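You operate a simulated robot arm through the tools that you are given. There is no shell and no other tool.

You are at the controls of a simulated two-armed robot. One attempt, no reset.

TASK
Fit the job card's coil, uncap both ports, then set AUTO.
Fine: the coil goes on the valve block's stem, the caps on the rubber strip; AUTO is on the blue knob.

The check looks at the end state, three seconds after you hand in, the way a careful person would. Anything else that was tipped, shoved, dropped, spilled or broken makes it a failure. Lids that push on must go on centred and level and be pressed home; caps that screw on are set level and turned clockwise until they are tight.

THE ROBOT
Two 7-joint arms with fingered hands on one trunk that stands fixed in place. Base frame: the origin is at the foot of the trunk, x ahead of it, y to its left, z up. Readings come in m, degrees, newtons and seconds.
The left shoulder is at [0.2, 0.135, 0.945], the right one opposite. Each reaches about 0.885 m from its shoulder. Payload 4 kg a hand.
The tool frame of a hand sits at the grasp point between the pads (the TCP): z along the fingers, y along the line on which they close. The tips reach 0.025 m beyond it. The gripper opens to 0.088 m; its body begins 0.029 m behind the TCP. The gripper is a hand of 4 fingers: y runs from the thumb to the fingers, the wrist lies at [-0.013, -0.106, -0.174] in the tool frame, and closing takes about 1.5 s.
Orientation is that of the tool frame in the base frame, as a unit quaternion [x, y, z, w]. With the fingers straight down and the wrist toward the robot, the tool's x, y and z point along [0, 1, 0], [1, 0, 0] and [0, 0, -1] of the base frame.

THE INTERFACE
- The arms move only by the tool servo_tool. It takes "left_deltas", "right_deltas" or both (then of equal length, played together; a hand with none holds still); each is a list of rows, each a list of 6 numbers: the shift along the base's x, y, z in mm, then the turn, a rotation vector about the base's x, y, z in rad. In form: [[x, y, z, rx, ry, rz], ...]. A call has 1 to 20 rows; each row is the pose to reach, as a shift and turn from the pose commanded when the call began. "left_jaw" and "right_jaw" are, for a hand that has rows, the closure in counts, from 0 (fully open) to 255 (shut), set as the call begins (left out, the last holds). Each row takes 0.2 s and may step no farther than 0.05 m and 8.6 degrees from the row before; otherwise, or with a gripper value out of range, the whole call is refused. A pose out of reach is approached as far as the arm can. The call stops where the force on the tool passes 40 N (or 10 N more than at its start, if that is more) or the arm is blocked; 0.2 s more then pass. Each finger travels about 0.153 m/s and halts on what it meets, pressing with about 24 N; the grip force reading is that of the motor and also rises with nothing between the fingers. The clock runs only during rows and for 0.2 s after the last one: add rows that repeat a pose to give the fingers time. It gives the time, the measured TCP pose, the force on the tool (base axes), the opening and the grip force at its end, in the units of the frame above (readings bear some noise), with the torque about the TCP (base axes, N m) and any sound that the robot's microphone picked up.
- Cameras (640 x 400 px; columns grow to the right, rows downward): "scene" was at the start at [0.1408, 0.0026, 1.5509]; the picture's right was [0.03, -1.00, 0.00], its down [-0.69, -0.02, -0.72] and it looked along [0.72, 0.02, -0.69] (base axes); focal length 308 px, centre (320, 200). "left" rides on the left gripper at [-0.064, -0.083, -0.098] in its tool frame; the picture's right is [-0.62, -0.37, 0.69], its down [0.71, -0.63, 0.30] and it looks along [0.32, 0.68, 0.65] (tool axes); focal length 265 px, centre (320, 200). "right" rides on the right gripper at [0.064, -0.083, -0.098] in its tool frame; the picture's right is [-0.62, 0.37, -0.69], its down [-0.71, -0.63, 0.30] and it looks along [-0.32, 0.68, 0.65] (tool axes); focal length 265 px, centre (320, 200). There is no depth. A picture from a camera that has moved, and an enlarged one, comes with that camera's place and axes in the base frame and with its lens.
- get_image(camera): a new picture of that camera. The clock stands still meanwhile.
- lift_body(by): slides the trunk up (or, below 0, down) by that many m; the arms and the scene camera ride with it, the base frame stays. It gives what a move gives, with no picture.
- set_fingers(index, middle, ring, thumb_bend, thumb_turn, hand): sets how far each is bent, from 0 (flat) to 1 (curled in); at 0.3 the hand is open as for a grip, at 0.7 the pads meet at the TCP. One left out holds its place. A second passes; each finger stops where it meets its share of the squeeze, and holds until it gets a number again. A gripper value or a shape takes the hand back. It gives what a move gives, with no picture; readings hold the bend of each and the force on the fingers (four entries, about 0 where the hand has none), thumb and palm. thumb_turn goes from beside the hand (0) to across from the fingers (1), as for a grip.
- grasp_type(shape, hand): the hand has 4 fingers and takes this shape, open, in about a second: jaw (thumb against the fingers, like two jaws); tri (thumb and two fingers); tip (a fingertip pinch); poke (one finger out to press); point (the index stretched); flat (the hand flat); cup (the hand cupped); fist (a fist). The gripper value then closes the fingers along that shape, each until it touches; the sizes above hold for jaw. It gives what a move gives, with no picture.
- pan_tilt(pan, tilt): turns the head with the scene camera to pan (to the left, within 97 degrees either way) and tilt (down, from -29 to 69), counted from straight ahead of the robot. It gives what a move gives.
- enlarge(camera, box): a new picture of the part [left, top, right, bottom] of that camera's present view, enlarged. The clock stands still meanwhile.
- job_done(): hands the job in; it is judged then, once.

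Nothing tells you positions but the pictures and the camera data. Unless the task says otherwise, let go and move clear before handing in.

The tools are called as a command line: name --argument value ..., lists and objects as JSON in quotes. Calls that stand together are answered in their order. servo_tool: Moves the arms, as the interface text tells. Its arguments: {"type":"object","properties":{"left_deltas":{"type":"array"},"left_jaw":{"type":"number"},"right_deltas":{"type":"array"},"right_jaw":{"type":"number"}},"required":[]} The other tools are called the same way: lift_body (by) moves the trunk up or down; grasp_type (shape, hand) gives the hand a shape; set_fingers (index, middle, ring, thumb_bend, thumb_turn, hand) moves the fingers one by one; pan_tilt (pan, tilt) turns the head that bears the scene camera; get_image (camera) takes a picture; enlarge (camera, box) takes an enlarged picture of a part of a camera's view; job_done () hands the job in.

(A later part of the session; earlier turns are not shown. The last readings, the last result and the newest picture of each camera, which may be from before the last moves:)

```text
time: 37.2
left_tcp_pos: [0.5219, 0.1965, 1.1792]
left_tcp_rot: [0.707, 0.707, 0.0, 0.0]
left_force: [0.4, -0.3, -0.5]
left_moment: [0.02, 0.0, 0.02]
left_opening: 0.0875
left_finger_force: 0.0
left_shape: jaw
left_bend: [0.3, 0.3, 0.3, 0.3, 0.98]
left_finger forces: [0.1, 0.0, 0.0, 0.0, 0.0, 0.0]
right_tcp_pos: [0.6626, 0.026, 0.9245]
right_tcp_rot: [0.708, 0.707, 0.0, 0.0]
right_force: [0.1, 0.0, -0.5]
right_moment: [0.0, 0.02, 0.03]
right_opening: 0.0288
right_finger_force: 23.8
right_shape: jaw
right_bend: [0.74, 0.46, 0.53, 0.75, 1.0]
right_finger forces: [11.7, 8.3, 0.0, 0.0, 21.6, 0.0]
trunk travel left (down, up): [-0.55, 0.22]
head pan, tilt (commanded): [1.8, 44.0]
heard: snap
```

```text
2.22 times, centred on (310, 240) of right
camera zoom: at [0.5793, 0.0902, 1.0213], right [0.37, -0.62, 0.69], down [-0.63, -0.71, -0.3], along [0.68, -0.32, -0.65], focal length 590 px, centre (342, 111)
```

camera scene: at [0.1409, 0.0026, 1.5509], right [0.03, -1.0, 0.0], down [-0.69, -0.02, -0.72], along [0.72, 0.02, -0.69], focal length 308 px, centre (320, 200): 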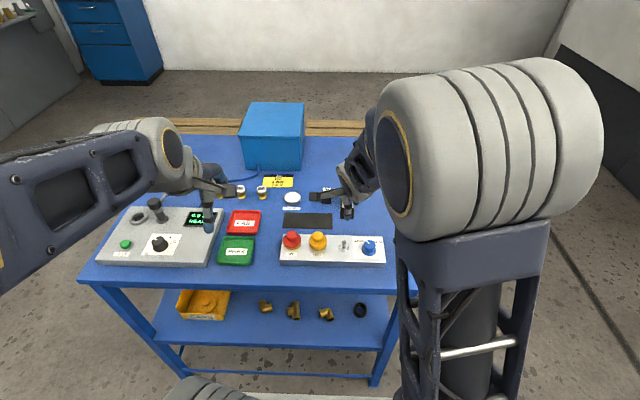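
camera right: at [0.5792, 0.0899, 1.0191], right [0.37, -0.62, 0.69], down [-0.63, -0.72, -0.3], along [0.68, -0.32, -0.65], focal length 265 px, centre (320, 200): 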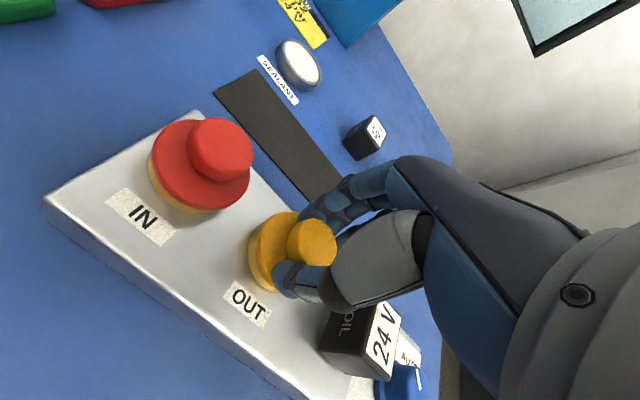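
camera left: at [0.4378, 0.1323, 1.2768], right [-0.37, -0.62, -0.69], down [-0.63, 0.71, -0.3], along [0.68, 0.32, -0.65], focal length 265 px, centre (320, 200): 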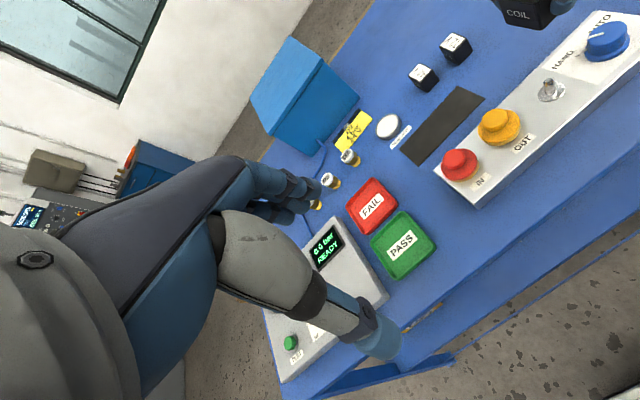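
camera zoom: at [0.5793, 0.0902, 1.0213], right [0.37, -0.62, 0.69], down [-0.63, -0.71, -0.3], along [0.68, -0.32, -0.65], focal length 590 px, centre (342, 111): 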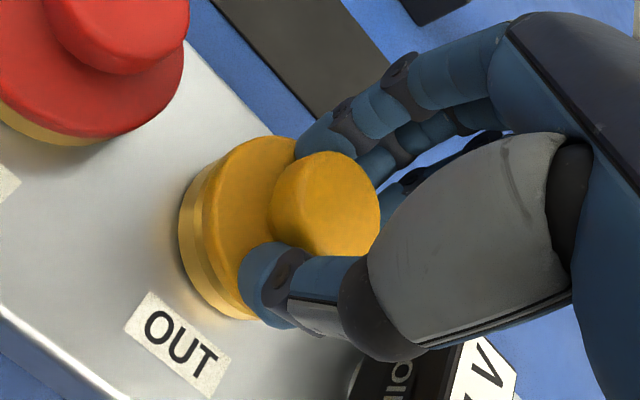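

A snap was heard and the force went to zero, so the snap-on cap has come free. I'll lift it straight up, slowly at first.

servo_tool --right_deltas '[[0, 0, 3, 0, 0, 0], [0, 0, 7, 0, 0, 0], [0, 0, 12, 0, 0, 0], [0, 0, 20, 0, 0, 0], [0, 0, 30, 0, 0, 0], [0, 0, 42, 0, 0, 0], [0, 0, 55, 0, 0, 0], [0, 0, 70, 0, 0, 0], [0, 0, 70, 0, 0, 0]]'

get_image --camera "right"

enlarge --camera "left" --box '[400, 20, 640, 200]'

```text
time: 39.2
left_tcp_pos: [0.5218, 0.1962, 1.1778]
left_tcp_rot: [0.707, 0.707, 0.0, 0.0]
left_force: [-0.6, 0.9, -0.5]
left_moment: [0.01, 0.02, 0.01]
left_opening: 0.088
left_finger_force: 0.1
left_shape: jaw
left_bend: [0.3, 0.3, 0.3, 0.3, 0.98]
left_finger forces: [0.0, 0.1, 0.0, 0.0, 0.0, 0.0]
right_tcp_pos: [0.664, 0.0256, 0.9925]
right_tcp_rot: [0.707, 0.707, -0.001, 0.001]
right_force: [0.0, 0.1, 0.7]
right_moment: [0.01, 0.04, -0.01]
right_opening: 0.0291
right_finger_force: 24.1
right_shape: jaw
right_bend: [0.74, 0.46, 0.53, 0.75, 1.0]
right_finger forces: [11.7, 8.2, 0.1, 0.0, 21.6, 0.0]
trunk travel left (down, up): [-0.55, 0.22]
head pan, tilt (commanded): [1.8, 44.0]
```

```text
taken
camera right: at [0.5801, 0.0904, 1.0915], right [0.37, -0.62, 0.69], down [-0.63, -0.71, -0.3], along [0.68, -0.32, -0.65], focal length 265 px, centre (320, 200)
```

right: 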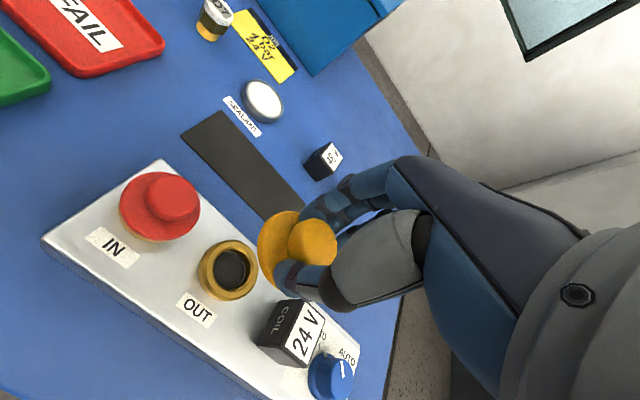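

```text
2.22 times, centred on (520, 110) of left
camera zoom: at [0.4378, 0.1324, 1.2769], right [-0.37, -0.62, -0.69], down [-0.63, 0.71, -0.3], along [0.68, 0.32, -0.65], focal length 590 px, centre (-124, 400)
```

zoom: 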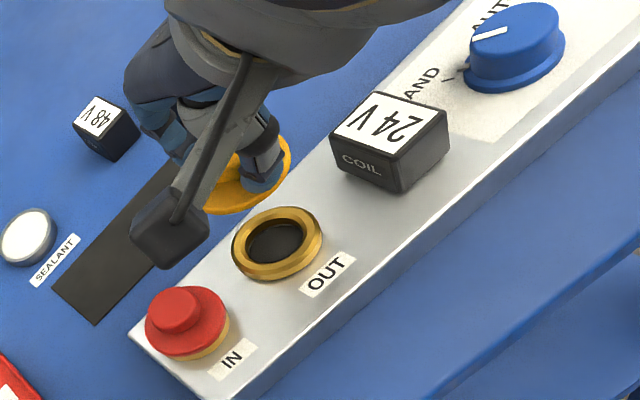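

The OUT port is open and the cap is in hand. I'll check the cap's underside for a plug before setting it down.

enlarge --camera "right" --box '[180, 190, 380, 330]'

enlarge --camera "left" --box '[470, 60, 540, 130]'

enlarge --camera "scene" --box '[260, 180, 400, 270]'

```text
2.86 times, centred on (280, 260) of right
camera zoom: at [0.5801, 0.0904, 1.0915], right [0.37, -0.62, 0.69], down [-0.63, -0.71, -0.3], along [0.68, -0.32, -0.65], focal length 758 px, centre (434, 29)
```

zoom: 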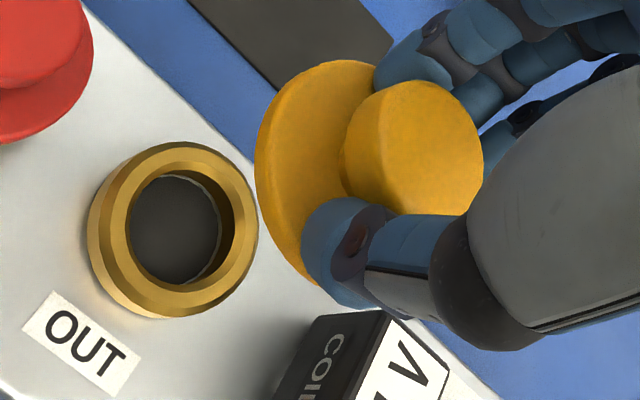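

```text
5.71 times, centred on (505, 95) of left
camera zoom: at [0.4378, 0.1324, 1.2769], right [-0.37, -0.62, -0.69], down [-0.63, 0.71, -0.3], along [0.68, 0.32, -0.65], focal length 1517 px, centre (-737, 800)
```

zoom: 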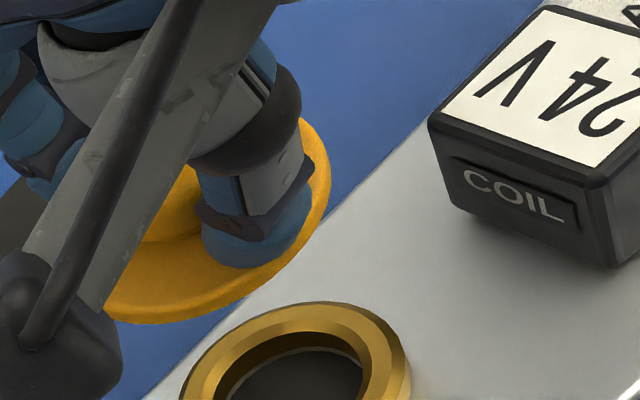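

```text
4.44 times, centred on (330, 225) of scene
camera zoom: at [0.1408, 0.0027, 1.5509], right [0.03, -1.0, 0.0], down [-0.69, -0.02, -0.72], along [0.72, 0.02, -0.69], focal length 1370 px, centre (276, 89)
```

zoom: 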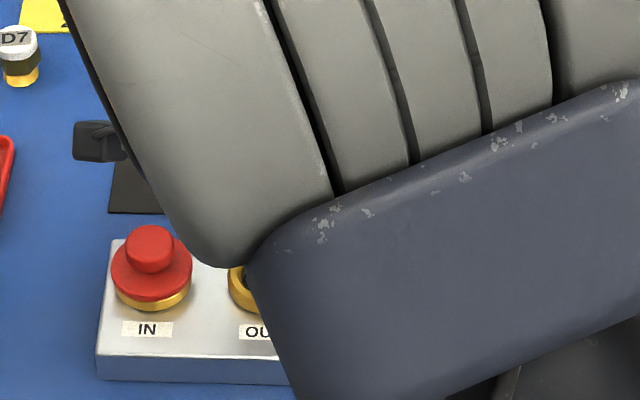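

I can't see any long plug below the flange. The rubber strip spans x 0.742–0.802 and y -0.015–0.134, so I'll carry this cap to (0.772, 0.020) and lower it most of the way.

servo_tool --right_deltas '[[20, -1, 3, 0, 0, 0], [42, -2, 3, 0, 0, 0], [64, -3, 3, 0, 0, 0], [86, -4, 3, 0, 0, 0], [108, -5, 3, 0, 0, 0], [108, -5, -15, 0, 0, 0], [108, -5, -30, 0, 0, 0], [108, -5, -45, 0, 0, 0], [108, -5, -60, 0, 0, 0], [108, -5, -72, 0, 0, 0], [108, -5, -72, 0, 0, 0]]'

get_image --camera "right"

enlarge --camera "left" --box '[360, 40, 560, 180]'

enlarge --camera "scene" --box '[260, 180, 400, 270]'

```text
time: 41.6
left_tcp_pos: [0.5212, 0.1968, 1.178]
left_tcp_rot: [0.707, 0.707, 0.0, 0.0]
left_force: [0.5, -0.2, -0.4]
left_moment: [-0.01, 0.01, 0.01]
left_opening: 0.0877
left_finger_force: 0.1
left_shape: jaw
left_bend: [0.3, 0.3, 0.3, 0.3, 0.98]
left_finger forces: [0.0, 0.0, 0.1, 0.1, 0.0, 0.1]
right_tcp_pos: [0.7719, 0.0205, 0.9207]
right_tcp_rot: [0.708, 0.707, 0.0, 0.001]
right_force: [-0.3, 0.3, 0.3]
right_moment: [0.05, -0.01, 0.03]
right_opening: 0.0289
right_finger_force: 24.2
right_shape: jaw
right_bend: [0.74, 0.46, 0.53, 0.75, 1.0]
right_finger forces: [11.7, 8.3, 0.0, 0.0, 21.6, 0.0]
trunk travel left (down, up): [-0.55, 0.22]
head pan, tilt (commanded): [1.8, 44.0]
```

```text
taken
camera right: at [0.6869, 0.0845, 1.0192], right [0.37, -0.62, 0.69], down [-0.63, -0.71, -0.3], along [0.68, -0.32, -0.65], focal length 265 px, centre (320, 200)
```

right: 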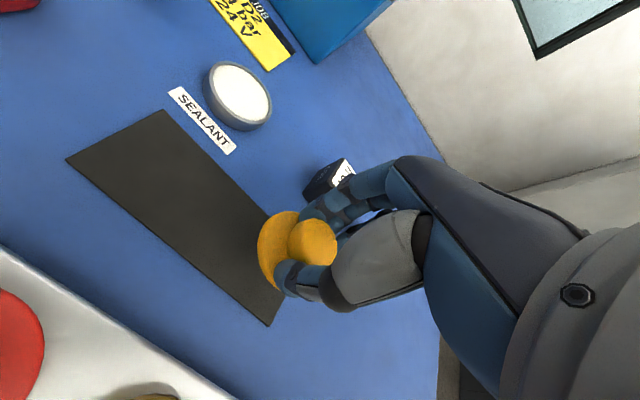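

```text
2.86 times, centred on (460, 110) of left
camera zoom: at [0.4378, 0.1324, 1.2769], right [-0.37, -0.62, -0.69], down [-0.63, 0.71, -0.3], along [0.68, 0.32, -0.65], focal length 758 px, centre (-80, 457)
```

zoom: 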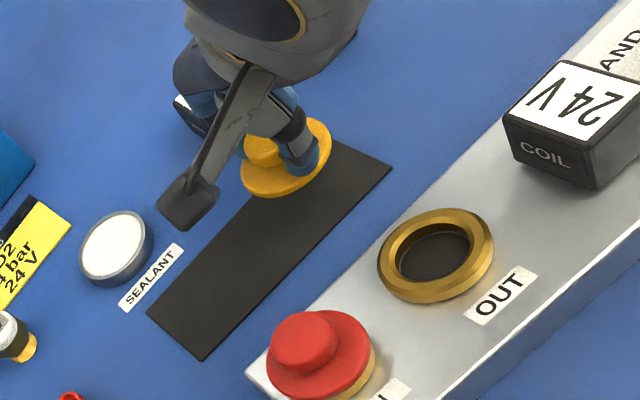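

```text
4.44 times, centred on (330, 225) of scene
camera zoom: at [0.1408, 0.0027, 1.5509], right [0.03, -1.0, 0.0], down [-0.69, -0.02, -0.72], along [0.72, 0.02, -0.69], focal length 1370 px, centre (276, 89)
```

zoom: 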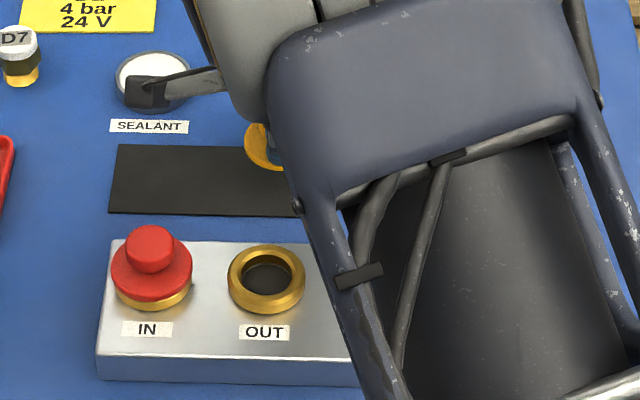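

The cap hovers about 3 cm above the strip. The 48 V coil is not far behind the fingers, so I'll check that gap before going lower.

enlarge --camera "right" --box '[250, 140, 430, 300]'

enlarge --camera "left" --box '[400, 40, 500, 120]'

```text
2.50 times, centred on (340, 220) of right
camera zoom: at [0.6869, 0.0845, 1.0192], right [0.37, -0.62, 0.69], down [-0.63, -0.71, -0.3], along [0.68, -0.32, -0.65], focal length 664 px, centre (270, 150)
```

zoom: 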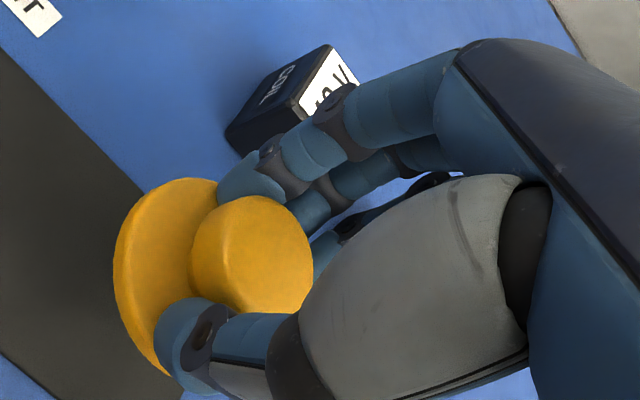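

```text
5.00 times, centred on (450, 80) of left
camera zoom: at [0.4378, 0.1324, 1.2769], right [-0.37, -0.62, -0.69], down [-0.63, 0.71, -0.3], along [0.68, 0.32, -0.65], focal length 1327 px, centre (-330, 800)
```

zoom: 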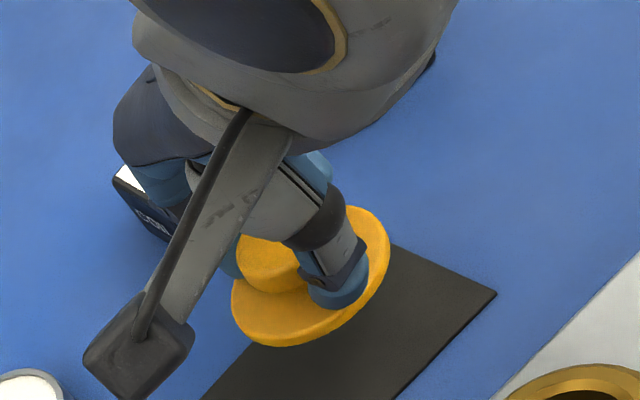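

The fingers' outermost point stays near x≈0.82 while the 48 V coil starts at about 0.847, so there's clearance. I'll lower the cap onto the strip in small steps.

servo_tool --right_deltas '[[-1, 0, -4, 0, 0, 0], [-1, 0, -8, 0, 0, 0], [-1, 0, -12, 0, 0, 0], [-1, 0, -16, 0, 0, 0], [-1, 0, -20, 0, 0, 0], [-1, 0, -23, 0, 0, 0], [-1, 0, -23, 0, 0, 0]]'

enlarge --camera "left" --box '[400, 40, 500, 120]'

enlarge --camera "right" --box '[220, 140, 400, 300]'

```text
time: 43.2
left_tcp_pos: [0.523, 0.1969, 1.179]
left_tcp_rot: [0.707, 0.707, 0.0, 0.0]
left_force: [0.2, 0.4, -0.6]
left_moment: [-0.03, -0.02, 0.0]
left_opening: 0.0876
left_finger_force: 0.0
left_shape: jaw
left_bend: [0.3, 0.3, 0.3, 0.3, 0.98]
left_finger forces: [0.1, 0.0, 0.0, 0.0, 0.0, 0.0]
right_tcp_pos: [0.7688, 0.0204, 0.8987]
right_tcp_rot: [0.707, 0.707, -0.001, -0.001]
right_force: [-0.5, 0.0, -0.9]
right_moment: [-0.03, -0.02, 0.02]
right_opening: 0.0288
right_finger_force: 24.0
right_shape: jaw
right_bend: [0.74, 0.46, 0.53, 0.75, 1.0]
right_finger forces: [11.8, 8.2, 0.0, 0.0, 21.7, 0.0]
trunk travel left (down, up): [-0.55, 0.22]
head pan, tilt (commanded): [1.8, 44.0]
```

```text
5.00 times, centred on (450, 80) of left
camera zoom: at [0.4378, 0.1324, 1.2769], right [-0.37, -0.62, -0.69], down [-0.63, 0.71, -0.3], along [0.68, 0.32, -0.65], focal length 1327 px, centre (-330, 800)
```

zoom: 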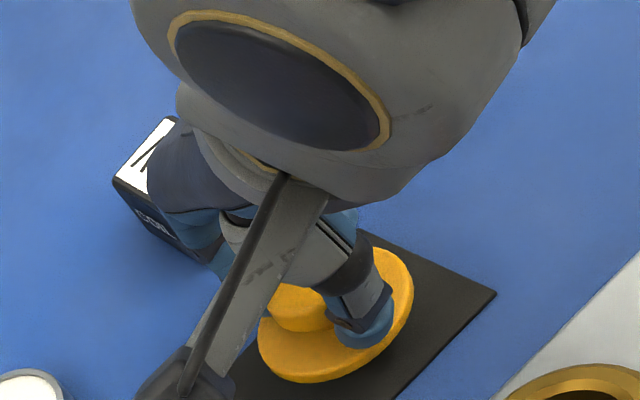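

```text
2.50 times, centred on (310, 220) of right
camera zoom: at [0.686, 0.0851, 0.9966], right [0.37, -0.62, 0.69], down [-0.63, -0.71, -0.3], along [0.68, -0.32, -0.65], focal length 664 px, centre (345, 150)
```

zoom: 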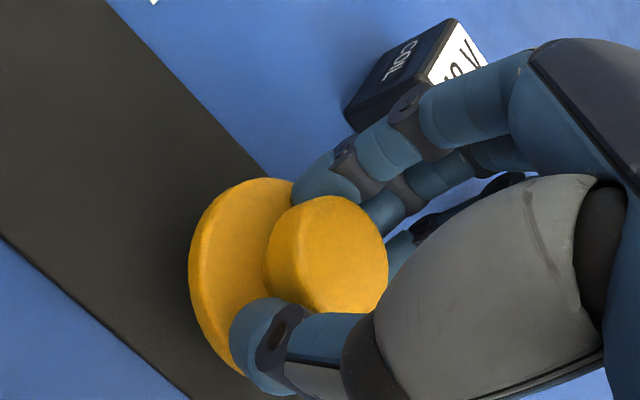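

No contact yet and the gap to the 48 V coil is holding. I'll continue down in 1.5 mm steps until I feel the strip.

servo_tool --right_deltas '[[0, 0, -1.5, 0, 0, 0], [0, 0, -3, 0, 0, 0], [0, 0, -4.5, 0, 0, 0], [0, 0, -4.5, 0, 0, 0]]'

```text
time: 44.2
left_tcp_pos: [0.5222, 0.1968, 1.1784]
left_tcp_rot: [0.707, 0.707, 0.0, 0.0]
left_force: [-0.7, -0.9, 0.8]
left_moment: [0.03, -0.01, -0.01]
left_opening: 0.0877
left_finger_force: 0.0
left_shape: jaw
left_bend: [0.3, 0.3, 0.3, 0.3, 0.98]
left_finger forces: [0.0, 0.0, 0.0, 0.1, 0.0, 0.0]
right_tcp_pos: [0.7694, 0.0204, 0.8938]
right_tcp_rot: [0.707, 0.707, 0.0, -0.001]
right_force: [0.6, -0.4, -0.9]
right_moment: [0.01, 0.02, 0.01]
right_opening: 0.0287
right_finger_force: 23.9
right_shape: jaw
right_bend: [0.74, 0.46, 0.53, 0.75, 1.0]
right_finger forces: [11.7, 8.3, 0.0, 0.0, 21.7, 0.1]
trunk travel left (down, up): [-0.55, 0.22]
head pan, tilt (commanded): [1.8, 44.0]
```

servo_tool --right_deltas '[[0, 0, -1.5, 0, 0, 0], [0, 0, -3, 0, 0, 0], [0, 0, -3, 0, 0, 0]]'

enlarge --camera "left" --box '[400, 60, 500, 140]'

enlarge --camera "right" --box '[220, 140, 400, 300]'

```text
time: 45.0
left_tcp_pos: [0.5229, 0.1975, 1.1773]
left_tcp_rot: [0.708, 0.706, -0.001, 0.0]
left_force: [0.2, 0.6, 0.3]
left_moment: [0.0, 0.02, 0.0]
left_opening: 0.0876
left_finger_force: 0.0
left_shape: jaw
left_bend: [0.3, 0.3, 0.3, 0.3, 0.98]
left_finger forces: [0.0, 0.0, 0.0, 0.1, 0.0, 0.0]
right_tcp_pos: [0.7704, 0.0212, 0.8911]
right_tcp_rot: [0.707, 0.707, 0.0, 0.0]
right_force: [-0.3, 0.4, -0.2]
right_moment: [0.0, 0.0, 0.06]
right_opening: 0.0285
right_finger_force: 23.2
right_shape: jaw
right_bend: [0.74, 0.46, 0.53, 0.75, 1.0]
right_finger forces: [11.6, 8.3, 0.0, 0.0, 21.6, 0.0]
trunk travel left (down, up): [-0.55, 0.22]
head pan, tilt (commanded): [1.8, 44.0]
```

```text
5.00 times, centred on (450, 100) of left
camera zoom: at [0.4378, 0.1324, 1.2769], right [-0.37, -0.62, -0.69], down [-0.63, 0.71, -0.3], along [0.68, 0.32, -0.65], focal length 1327 px, centre (-330, 700)
```

zoom: 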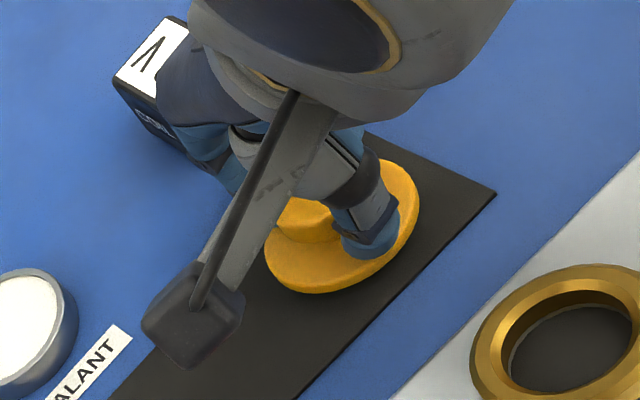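

```text
2.50 times, centred on (310, 220) of right
camera zoom: at [0.6867, 0.0851, 0.9891], right [0.37, -0.62, 0.69], down [-0.63, -0.71, -0.3], along [0.68, -0.32, -0.65], focal length 664 px, centre (345, 150)
```

zoom: 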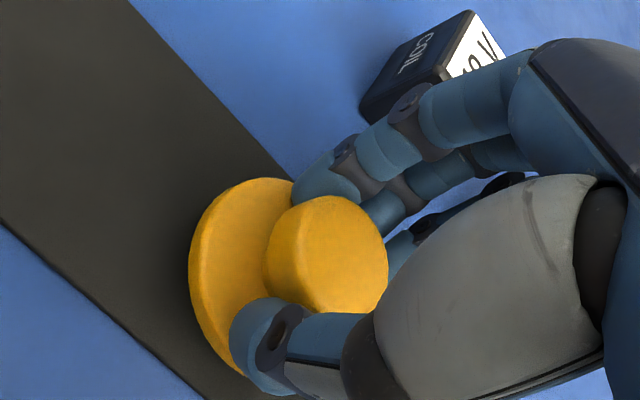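

Still no contact force. I'll continue in 1 mm steps.

servo_tool --right_deltas '[[0, 0, -1, 0, 0, 0], [0, 0, -2, 0, 0, 0], [0, 0, -2, 0, 0, 0]]'

```text
time: 45.8
left_tcp_pos: [0.5215, 0.197, 1.1793]
left_tcp_rot: [0.707, 0.707, 0.0, -0.001]
left_force: [-0.1, 0.2, -1.2]
left_moment: [0.01, -0.02, 0.0]
left_opening: 0.0877
left_finger_force: 0.1
left_shape: jaw
left_bend: [0.3, 0.3, 0.3, 0.3, 0.98]
left_finger forces: [0.1, 0.0, 0.1, 0.0, 0.0, 0.0]
right_tcp_pos: [0.7704, 0.0199, 0.8887]
right_tcp_rot: [0.707, 0.707, 0.0, -0.002]
right_force: [-0.6, 0.7, -0.4]
right_moment: [-0.03, 0.0, -0.04]
right_opening: 0.0286
right_finger_force: 23.6
right_shape: jaw
right_bend: [0.74, 0.46, 0.53, 0.75, 1.0]
right_finger forces: [11.7, 8.3, 0.1, 0.0, 21.6, 0.0]
trunk travel left (down, up): [-0.55, 0.22]
head pan, tilt (commanded): [1.8, 44.0]
```

servo_tool --right_deltas '[[0, 0, -1, 0, 0, 0], [0, 0, -2, 0, 0, 0], [0, 0, -2, 0, 0, 0]]'

```text
time: 46.6
left_tcp_pos: [0.5204, 0.1964, 1.1774]
left_tcp_rot: [0.707, 0.707, 0.0, 0.0]
left_force: [0.4, 0.0, 0.1]
left_moment: [0.03, -0.01, -0.01]
left_opening: 0.0879
left_finger_force: 0.1
left_shape: jaw
left_bend: [0.3, 0.3, 0.3, 0.3, 0.98]
left_finger forces: [0.1, 0.0, 0.1, 0.0, 0.0, 0.0]
right_tcp_pos: [0.7699, 0.0217, 0.8874]
right_tcp_rot: [0.707, 0.707, -0.001, -0.001]
right_force: [0.6, 0.1, 0.0]
right_moment: [0.01, -0.03, 0.0]
right_opening: 0.0284
right_finger_force: 23.9
right_shape: jaw
right_bend: [0.74, 0.46, 0.53, 0.75, 1.0]
right_finger forces: [11.6, 8.2, 0.0, 0.0, 21.6, 0.1]
trunk travel left (down, up): [-0.55, 0.22]
head pan, tilt (commanded): [1.8, 44.0]
```

servo_tool --right_deltas '[[0, 0, -1, 0, 0, 0], [0, 0, -1.5, 0, 0, 0], [0, 0, -1.5, 0, 0, 0]]'

enlarge --camera "left" --box '[430, 80, 500, 130]'

enlarge --camera "scene" --box '[270, 190, 350, 240]'

```text
time: 47.4
left_tcp_pos: [0.5223, 0.1963, 1.1779]
left_tcp_rot: [0.707, 0.707, 0.0, 0.0]
left_force: [-0.9, 0.3, -0.1]
left_moment: [0.02, 0.03, 0.03]
left_opening: 0.0877
left_finger_force: 0.0
left_shape: jaw
left_bend: [0.3, 0.3, 0.3, 0.3, 0.98]
left_finger forces: [0.1, 0.1, 0.0, 0.1, 0.0, 0.0]
right_tcp_pos: [0.7696, 0.0213, 0.8856]
right_tcp_rot: [0.707, 0.707, 0.0, 0.0]
right_force: [-0.3, 0.0, -0.6]
right_moment: [-0.02, 0.01, -0.02]
right_opening: 0.0284
right_finger_force: 23.9
right_shape: jaw
right_bend: [0.74, 0.46, 0.53, 0.75, 1.0]
right_finger forces: [11.7, 8.3, 0.0, 0.0, 21.6, 0.0]
trunk travel left (down, up): [-0.55, 0.22]
head pan, tilt (commanded): [1.8, 44.0]
```

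```text
8.00 times, centred on (465, 105) of left
camera zoom: at [0.4378, 0.1324, 1.2769], right [-0.37, -0.62, -0.69], down [-0.63, 0.71, -0.3], along [0.68, 0.32, -0.65], focal length 2123 px, centre (-840, 960)
```

zoom: 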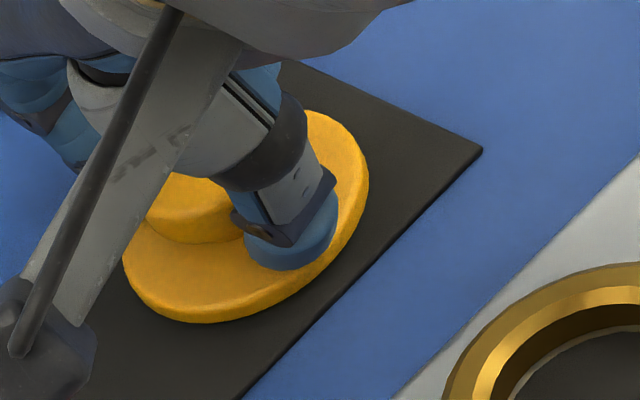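

```text
8.00 times, centred on (310, 215) of scene
camera zoom: at [0.1408, 0.0027, 1.5509], right [0.03, -1.0, 0.0], down [-0.69, -0.02, -0.72], along [0.72, 0.02, -0.69], focal length 2466 px, centre (400, 80)
```

zoom: 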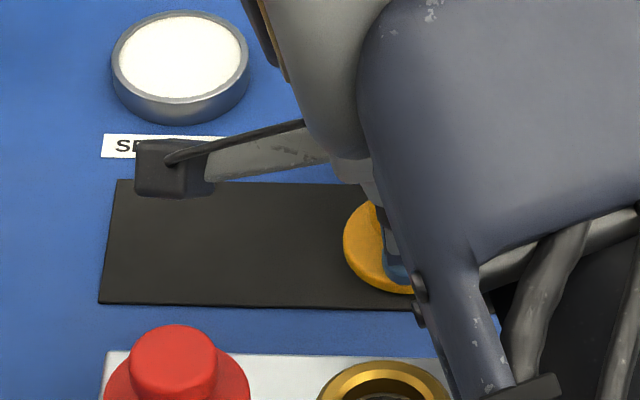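

The cap is over the strip with margin on all sides and now very close. I'll continue down carefully.

servo_tool --right_deltas '[[0.5, 0, -1, 0, 0, 0], [1, 0, -2, 0, 0, 0], [1, 0, -2, 0, 0, 0]]'

```text
time: 48.2
left_tcp_pos: [0.5218, 0.1973, 1.1786]
left_tcp_rot: [0.707, 0.707, -0.001, 0.0]
left_force: [0.6, -0.1, 0.4]
left_moment: [-0.04, 0.0, 0.03]
left_opening: 0.0878
left_finger_force: 0.1
left_shape: jaw
left_bend: [0.3, 0.3, 0.3, 0.3, 0.98]
left_finger forces: [0.1, 0.1, 0.0, 0.1, 0.0, 0.0]
right_tcp_pos: [0.771, 0.0206, 0.8836]
right_tcp_rot: [0.707, 0.707, 0.0, -0.001]
right_force: [-0.3, -0.2, 0.2]
right_moment: [0.02, -0.03, -0.06]
right_opening: 0.0289
right_finger_force: 24.2
right_shape: jaw
right_bend: [0.74, 0.46, 0.53, 0.75, 1.0]
right_finger forces: [11.7, 8.3, 0.0, 0.0, 21.6, 0.0]
trunk travel left (down, up): [-0.55, 0.22]
head pan, tilt (commanded): [1.8, 44.0]
```

servo_tool --right_deltas '[[0, 0, -1, 0, 0, 0], [0, 0, -2, 0, 0, 0], [0, 0, -2, 0, 0, 0]]'

```text
time: 49.0
left_tcp_pos: [0.5208, 0.1963, 1.1783]
left_tcp_rot: [0.707, 0.708, 0.0, 0.0]
left_force: [-0.1, -0.2, 0.0]
left_moment: [0.0, 0.01, -0.01]
left_opening: 0.0877
left_finger_force: 0.0
left_shape: jaw
left_bend: [0.3, 0.3, 0.3, 0.3, 0.98]
left_finger forces: [0.0, 0.0, 0.0, 0.0, 0.1, 0.1]
right_tcp_pos: [0.7712, 0.0214, 0.884]
right_tcp_rot: [0.707, 0.707, 0.001, 0.001]
right_force: [-1.1, 0.5, 7.0]
right_moment: [0.04, -0.02, -0.02]
right_opening: 0.0286
right_finger_force: 24.1
right_shape: jaw
right_bend: [0.75, 0.46, 0.53, 0.76, 1.0]
right_finger forces: [12.1, 8.6, 0.0, 0.0, 25.7, 0.0]
trunk travel left (down, up): [-0.55, 0.22]
head pan, tilt (commanded): [1.8, 44.0]
```

Contact with the strip is confirmed (7 N at TCP z≈0.883). I'll relieve the pressure slightly and open the fingers partway to release the cap.

servo_tool --right_deltas '[[0, 0, 0.8, 0, 0, 0], [0, 0, 0.8, 0, 0, 0]]'

servo_tool --right_deltas '[[0, 0, 0, 0, 0, 0], [0, 0, 0, 0, 0, 0], [0, 0, 0, 0, 0, 0], [0, 0, 0, 0, 0, 0], [0, 0, 0, 0, 0, 0]]' --right_jaw 110

enlarge --camera "right" --box '[220, 140, 400, 300]'

enlarge --camera "left" --box '[400, 60, 500, 140]'

```text
time: 49.6
left_tcp_pos: [0.5217, 0.1956, 1.1777]
left_tcp_rot: [0.707, 0.707, 0.0, 0.0]
left_force: [1.0, 0.2, -0.5]
left_moment: [0.01, 0.0, -0.01]
left_opening: 0.0879
left_finger_force: 0.2
left_shape: jaw
left_bend: [0.3, 0.3, 0.3, 0.3, 0.98]
left_finger forces: [0.1, 0.0, 0.1, 0.0, 0.0, 0.0]
right_tcp_pos: [0.7706, 0.0205, 0.8829]
right_tcp_rot: [0.707, 0.707, -0.001, 0.0]
right_force: [0.3, 0.5, 3.5]
right_moment: [0.01, -0.1, 0.02]
right_opening: 0.0287
right_finger_force: 24.1
right_shape: jaw
right_bend: [0.75, 0.46, 0.53, 0.76, 1.0]
right_finger forces: [12.1, 9.0, 0.0, 0.0, 22.2, 0.0]
trunk travel left (down, up): [-0.55, 0.22]
head pan, tilt (commanded): [1.8, 44.0]
```

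```text
time: 50.8
left_tcp_pos: [0.5213, 0.1967, 1.1769]
left_tcp_rot: [0.707, 0.707, 0.0, 0.0]
left_force: [0.0, 0.2, 0.7]
left_moment: [-0.01, -0.02, -0.01]
left_opening: 0.0879
left_finger_force: 0.1
left_shape: jaw
left_bend: [0.3, 0.3, 0.3, 0.3, 0.98]
left_finger forces: [0.1, 0.1, 0.1, 0.1, 0.1, 0.0]
right_tcp_pos: [0.7708, 0.0201, 0.8829]
right_tcp_rot: [0.707, 0.707, -0.001, -0.001]
right_force: [0.4, -0.1, -0.3]
right_moment: [0.02, -0.03, -0.01]
right_opening: 0.0494
right_finger_force: 0.0
right_shape: jaw
right_bend: [0.74, 0.42, 0.38, 0.66, 1.0]
right_finger forces: [0.0, 0.0, 0.0, 0.0, 0.0, 0.0]
trunk travel left (down, up): [-0.55, 0.22]
head pan, tilt (commanded): [1.8, 44.0]
```

```text
2.50 times, centred on (310, 220) of right
camera zoom: at [0.6875, 0.0852, 0.9807], right [0.37, -0.62, 0.69], down [-0.63, -0.71, -0.3], along [0.68, -0.32, -0.65], focal length 664 px, centre (345, 150)
```

zoom: 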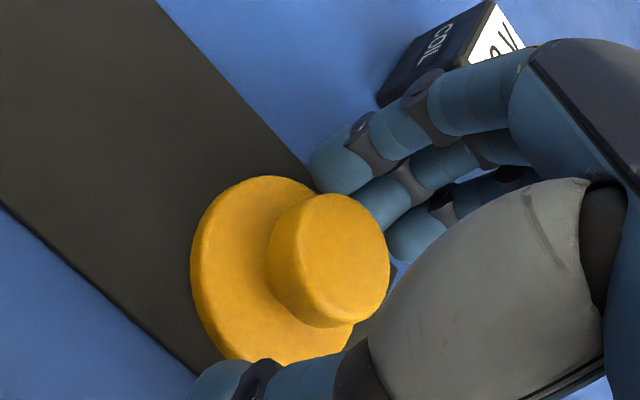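

```text
5.00 times, centred on (450, 100) of left
camera zoom: at [0.4378, 0.1324, 1.2769], right [-0.37, -0.62, -0.69], down [-0.63, 0.71, -0.3], along [0.68, 0.32, -0.65], focal length 1327 px, centre (-330, 700)
```

zoom: 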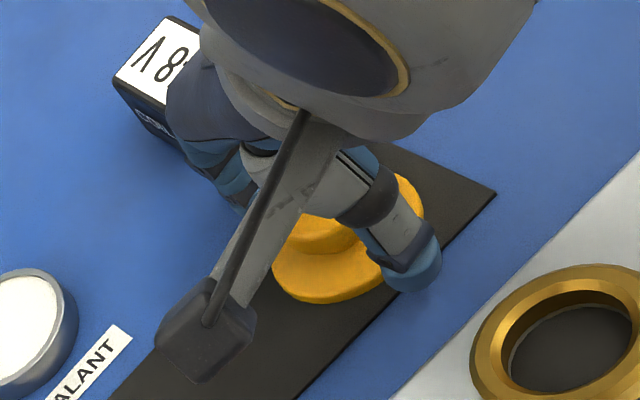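

The cap is released and resting flat on the strip. I'll raise straight up clear of it and check.

servo_tool --right_deltas '[[0, 0, 6, 0, 0, 0], [0, 0, 15, 0, 0, 0], [0, 0, 28, 0, 0, 0], [0, 0, 45, 0, 0, 0], [0, 0, 65, 0, 0, 0], [0, 0, 90, 0, 0, 0], [0, 0, 120, 0, 0, 0], [0, 0, 120, 0, 0, 0]]'

get_image --camera "right"

get_image --camera "left"

```text
time: 52.6
left_tcp_pos: [0.5214, 0.1969, 1.1793]
left_tcp_rot: [0.707, 0.707, 0.001, 0.0]
left_force: [0.2, -0.2, 0.9]
left_moment: [0.01, 0.02, 0.02]
left_opening: 0.0877
left_finger_force: 0.0
left_shape: jaw
left_bend: [0.3, 0.3, 0.3, 0.3, 0.98]
left_finger forces: [0.0, 0.0, 0.0, 0.0, 0.1, 0.1]
right_tcp_pos: [0.7704, 0.0201, 1.0016]
right_tcp_rot: [0.707, 0.708, -0.001, -0.001]
right_force: [0.6, 0.2, -0.1]
right_moment: [-0.03, -0.01, 0.03]
right_opening: 0.0497
right_finger_force: 0.1
right_shape: jaw
right_bend: [0.74, 0.42, 0.38, 0.66, 1.0]
right_finger forces: [0.0, 0.0, 0.1, 0.0, 0.0, 0.1]
trunk travel left (down, up): [-0.55, 0.22]
head pan, tilt (commanded): [1.8, 44.0]
```

```text
taken
camera right: at [0.6875, 0.0851, 1.0995], right [0.37, -0.62, 0.69], down [-0.63, -0.72, -0.3], along [0.68, -0.32, -0.65], focal length 265 px, centre (320, 200)
```

right: 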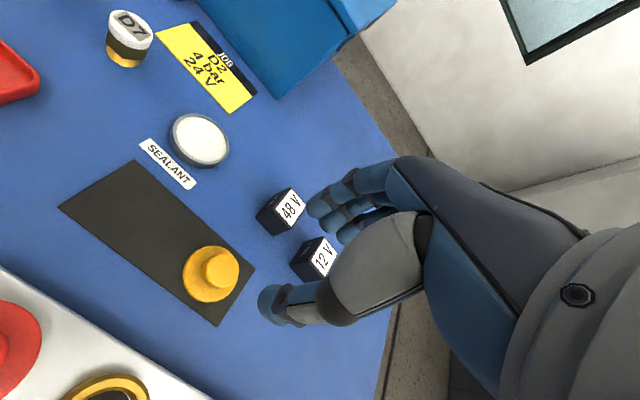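

```text
taken
camera left: at [0.4379, 0.1324, 1.2769], right [-0.37, -0.62, -0.69], down [-0.63, 0.71, -0.3], along [0.68, 0.32, -0.65], focal length 265 px, centre (320, 200)
```

left: 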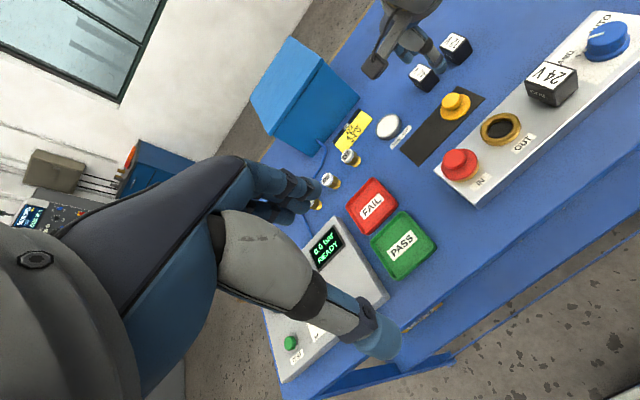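

The yellow cap stands level, fully on the strip. Now I'll move over the red IN cap with the hand open and refine its position.

servo_tool --right_deltas '[[-18, 12, 5, 0, 0, 0], [-36, 25, 8, 0, 0, 0], [-54, 37, 8, 0, 0, 0], [-72, 50, 8, 0, 0, 0], [-90, 62, 8, 0, 0, 0], [-107, 74.5, 8, 0, 0, 0], [-107, 74.5, 0, 0, 0, 0], [-107, 74.5, 0, 0, 0, 0]]' --right_jaw 0

get_image --camera "right"

enlarge --camera "right" --box '[180, 215, 280, 305]'

enlarge --camera "left" --box '[400, 60, 560, 200]'

```text
time: 54.4
left_tcp_pos: [0.5207, 0.1969, 1.1783]
left_tcp_rot: [0.707, 0.707, 0.001, 0.0]
left_force: [0.0, -0.2, 1.2]
left_moment: [-0.04, -0.01, 0.05]
left_opening: 0.0876
left_finger_force: 0.0
left_shape: jaw
left_bend: [0.3, 0.3, 0.3, 0.3, 0.98]
left_finger forces: [0.0, 0.0, 0.1, 0.1, 0.0, 0.0]
right_tcp_pos: [0.6637, 0.0948, 1.003]
right_tcp_rot: [0.707, 0.708, 0.0, 0.001]
right_force: [-0.7, 0.2, 0.0]
right_moment: [-0.01, 0.02, 0.03]
right_opening: 0.0877
right_finger_force: 0.1
right_shape: jaw
right_bend: [0.3, 0.3, 0.3, 0.3, 0.98]
right_finger forces: [0.1, 0.0, 0.0, 0.0, 0.1, 0.1]
trunk travel left (down, up): [-0.55, 0.22]
head pan, tilt (commanded): [1.8, 44.0]
```

```text
taken
camera right: at [0.5804, 0.16, 1.1015], right [0.37, -0.62, 0.69], down [-0.63, -0.71, -0.3], along [0.68, -0.32, -0.65], focal length 265 px, centre (320, 200)
```

right: 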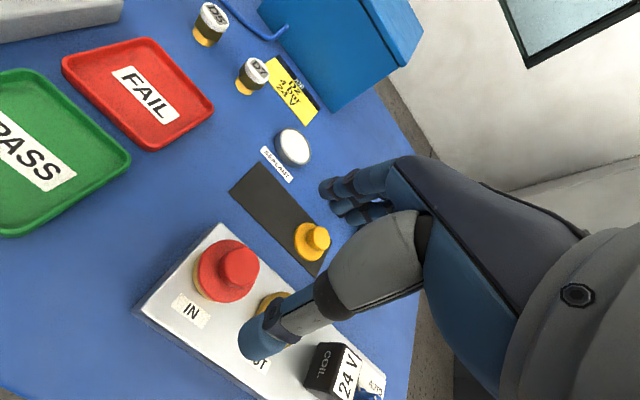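

```text
4.44 times, centred on (230, 260) of right
camera zoom: at [0.5804, 0.16, 1.1015], right [0.37, -0.62, 0.69], down [-0.63, -0.71, -0.3], along [0.68, -0.32, -0.65], focal length 1180 px, centre (720, -67)
```

zoom: 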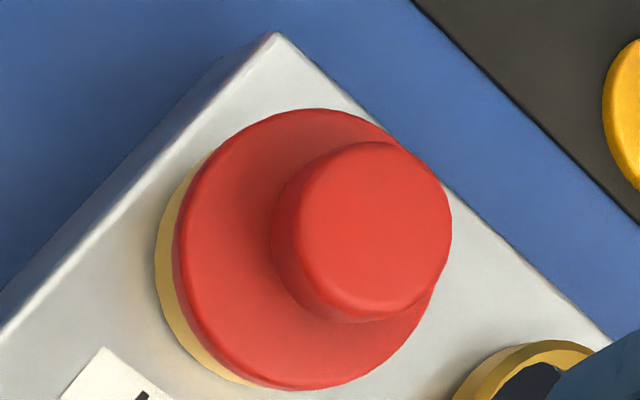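

```text
2.86 times, centred on (480, 130) of left
camera zoom: at [0.4378, 0.1324, 1.2769], right [-0.37, -0.62, -0.69], down [-0.63, 0.71, -0.3], along [0.68, 0.32, -0.65], focal length 758 px, centre (-137, 400)
```

zoom: 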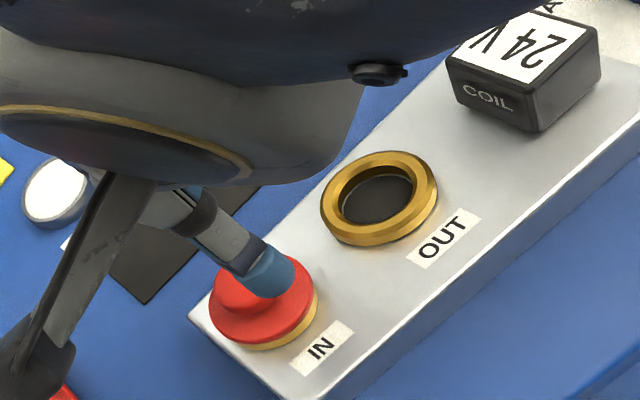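

The red cap sits at (0.664, 0.095), right under the open hand. I'll shift the left hand a little farther out for clearance while lowering the right hand to the same grip height as before.

servo_tool --right_deltas '[[0, 0, -2, 0, 0, 0], [0, 0, -12, 0, 0, 0], [0, 0, -25, 0, 0, 0], [0, 0, -38, 0, 0, 0], [0, 0, -51, 0, 0, 0], [0, 0, -63, 0, 0, 0], [0, 0, -73, 0, 0, 0], [0, 0, -81, 0, 0, 0], [0, 0, -81, 0, 0, 0]]' --left_deltas '[[0, 10, 5, 0, 0, 0], [0, 20, 10, 0, 0, 0], [0, 30, 15, 0, 0, 0], [0, 40, 20, 0, 0, 0], [0, 50, 20, 0, 0, 0], [0, 50, 20, 0, 0, 0], [0, 50, 20, 0, 0, 0], [0, 50, 20, 0, 0, 0], [0, 50, 20, 0, 0, 0]]'

enlarge --camera "right" --box '[200, 130, 420, 350]'

get_image --camera "left"

```text
time: 56.4
left_tcp_pos: [0.5206, 0.2479, 1.1969]
left_tcp_rot: [0.708, 0.707, 0.0, 0.001]
left_force: [-0.7, -0.3, 0.2]
left_moment: [0.03, 0.02, 0.02]
left_opening: 0.0878
left_finger_force: 0.1
left_shape: jaw
left_bend: [0.3, 0.3, 0.3, 0.3, 0.98]
left_finger forces: [0.1, 0.0, 0.0, 0.0, 0.0, 0.1]
right_tcp_pos: [0.6622, 0.096, 0.9219]
right_tcp_rot: [0.708, 0.707, 0.0, 0.0]
right_force: [0.7, 0.8, 0.9]
right_moment: [-0.01, 0.02, -0.02]
right_opening: 0.0876
right_finger_force: 0.1
right_shape: jaw
right_bend: [0.3, 0.3, 0.3, 0.3, 0.98]
right_finger forces: [0.0, 0.0, 0.0, 0.1, 0.0, 0.0]
trunk travel left (down, up): [-0.55, 0.22]
head pan, tilt (commanded): [1.8, 44.0]
```

```text
1.82 times, centred on (310, 240) of right
camera zoom: at [0.5797, 0.1597, 1.0197], right [0.37, -0.62, 0.69], down [-0.63, -0.71, -0.3], along [0.68, -0.32, -0.65], focal length 483 px, centre (338, 127)
```

zoom: 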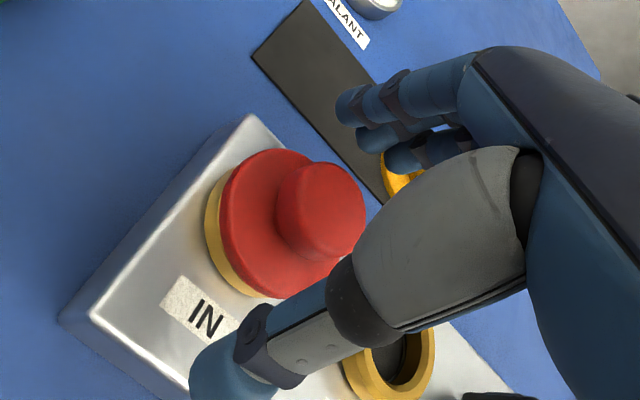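

```text
taken
camera left: at [0.4375, 0.1828, 1.296], right [-0.37, -0.62, -0.69], down [-0.63, 0.71, -0.3], along [0.68, 0.32, -0.65], focal length 265 px, centre (320, 200)
```

left: 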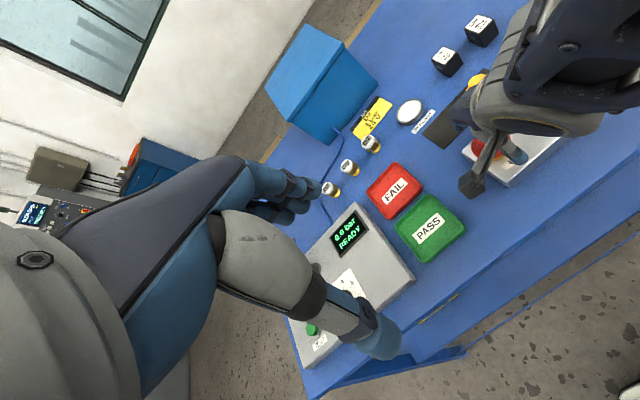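

The red knob is centred between thumb and fingers at the right height. I'll close on it.

servo_tool --right_deltas '[[0, 0, -1, 0, 0, 0], [0, 0, -1, 0, 0, 0], [0, 0, -1, 0, 0, 0], [0, 0, -1, 0, 0, 0], [0, 0, -1, 0, 0, 0], [0, 0, -1, 0, 0, 0], [0, 0, -1, 0, 0, 0], [0, 0, -1, 0, 0, 0]]' --right_jaw 255

enlarge --camera "right" --box '[200, 130, 420, 350]'

```text
time: 58.2
left_tcp_pos: [0.5212, 0.247, 1.1982]
left_tcp_rot: [0.707, 0.707, 0.0, -0.001]
left_force: [0.2, -0.4, 0.6]
left_moment: [-0.02, 0.02, 0.01]
left_opening: 0.0878
left_finger_force: 0.1
left_shape: jaw
left_bend: [0.3, 0.3, 0.3, 0.3, 0.98]
left_finger forces: [0.1, 0.0, 0.0, 0.1, 0.2, 0.0]
right_tcp_pos: [0.6633, 0.0959, 0.9218]
right_tcp_rot: [0.707, 0.707, 0.0, 0.0]
right_force: [-4.5, 2.0, 11.4]
right_moment: [0.05, 0.2, 0.01]
right_opening: 0.0292
right_finger_force: 23.8
right_shape: jaw
right_bend: [0.75, 0.47, 0.53, 0.75, 1.0]
right_finger forces: [9.9, 7.5, 0.0, 0.0, 29.5, 0.0]
trunk travel left (down, up): [-0.55, 0.22]
head pan, tilt (commanded): [1.8, 44.0]
```

```text
1.82 times, centred on (310, 240) of right
camera zoom: at [0.5797, 0.1599, 1.019], right [0.37, -0.62, 0.69], down [-0.63, -0.71, -0.3], along [0.68, -0.32, -0.65], focal length 483 px, centre (338, 127)
```

zoom: 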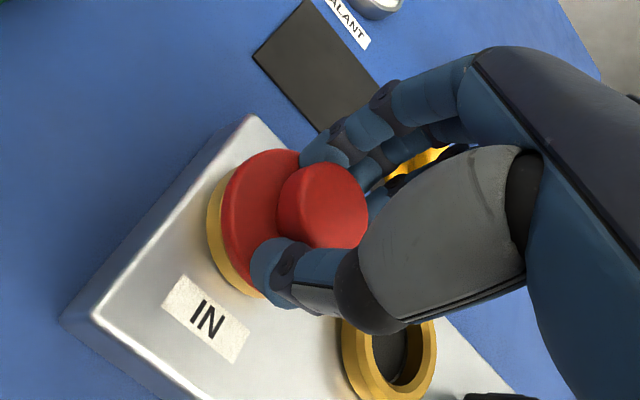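

The red cap is gripped the same way the yellow one was. I'll lift it gently and listen for the snap.

servo_tool --right_deltas '[[0, 0, 1, 0, 0, 0], [0, 0, 2, 0, 0, 0], [0, 0, 3, 0, 0, 0], [0, 0, 3, 0, 0, 0]]'

```text
time: 59.2
left_tcp_pos: [0.5212, 0.2472, 1.1974]
left_tcp_rot: [0.708, 0.706, 0.0, 0.0]
left_force: [-0.5, -0.3, 0.0]
left_moment: [0.0, 0.0, 0.03]
left_opening: 0.0876
left_finger_force: 0.1
left_shape: jaw
left_bend: [0.3, 0.3, 0.3, 0.3, 0.98]
left_finger forces: [0.0, 0.0, 0.1, 0.0, 0.0, 0.0]
right_tcp_pos: [0.6641, 0.095, 0.9234]
right_tcp_rot: [0.707, 0.707, -0.002, 0.0]
right_force: [0.0, -0.2, -0.5]
right_moment: [-0.01, 0.01, 0.0]
right_opening: 0.0287
right_finger_force: 24.2
right_shape: jaw
right_bend: [0.74, 0.47, 0.53, 0.75, 1.0]
right_finger forces: [11.5, 8.3, 0.1, 0.0, 21.9, 0.0]
trunk travel left (down, up): [-0.55, 0.22]
head pan, tilt (commanded): [1.8, 44.0]
heard: snap
```

The red cap snapped free too. I'll lift it clear, starting slowly.

servo_tool --right_deltas '[[0, 0, 3, 0, 0, 0], [0, 0, 7, 0, 0, 0], [0, 0, 12, 0, 0, 0], [0, 0, 20, 0, 0, 0], [0, 0, 30, 0, 0, 0], [0, 0, 42, 0, 0, 0], [0, 0, 55, 0, 0, 0], [0, 0, 72, 0, 0, 0], [0, 0, 72, 0, 0, 0]]'

get_image --camera "right"

get_image --camera "left"

```text
time: 61.2
left_tcp_pos: [0.5207, 0.2477, 1.1976]
left_tcp_rot: [0.707, 0.707, 0.0, 0.0]
left_force: [-1.0, 0.7, 0.6]
left_moment: [0.0, 0.0, 0.0]
left_opening: 0.0877
left_finger_force: 0.0
left_shape: jaw
left_bend: [0.3, 0.3, 0.3, 0.3, 0.98]
left_finger forces: [0.0, 0.0, 0.1, 0.0, 0.0, 0.1]
right_tcp_pos: [0.6656, 0.0943, 0.9949]
right_tcp_rot: [0.707, 0.707, 0.0, 0.0]
right_force: [0.6, 1.1, 0.3]
right_moment: [0.0, 0.0, 0.0]
right_opening: 0.0288
right_finger_force: 23.7
right_shape: jaw
right_bend: [0.74, 0.47, 0.53, 0.75, 1.0]
right_finger forces: [11.6, 8.3, 0.1, 0.1, 21.7, 0.0]
trunk travel left (down, up): [-0.55, 0.22]
head pan, tilt (commanded): [1.8, 44.0]
```

```text
taken
camera right: at [0.5808, 0.1598, 1.0927], right [0.37, -0.62, 0.69], down [-0.63, -0.71, -0.3], along [0.68, -0.32, -0.65], focal length 265 px, centre (320, 200)
```

right: 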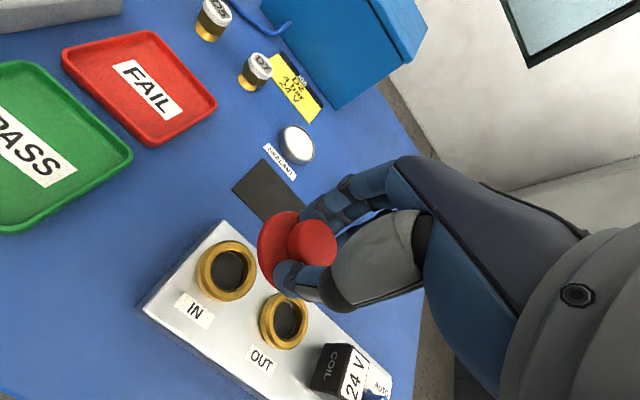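

```text
taken
camera left: at [0.4376, 0.1828, 1.296], right [-0.37, -0.62, -0.69], down [-0.63, 0.71, -0.3], along [0.68, 0.32, -0.65], focal length 265 px, centre (320, 200)
```

left: 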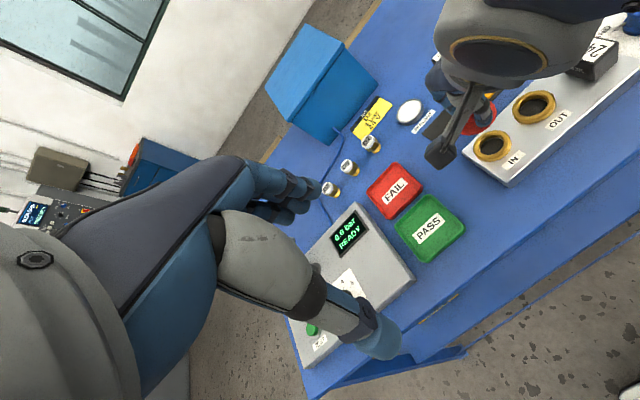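

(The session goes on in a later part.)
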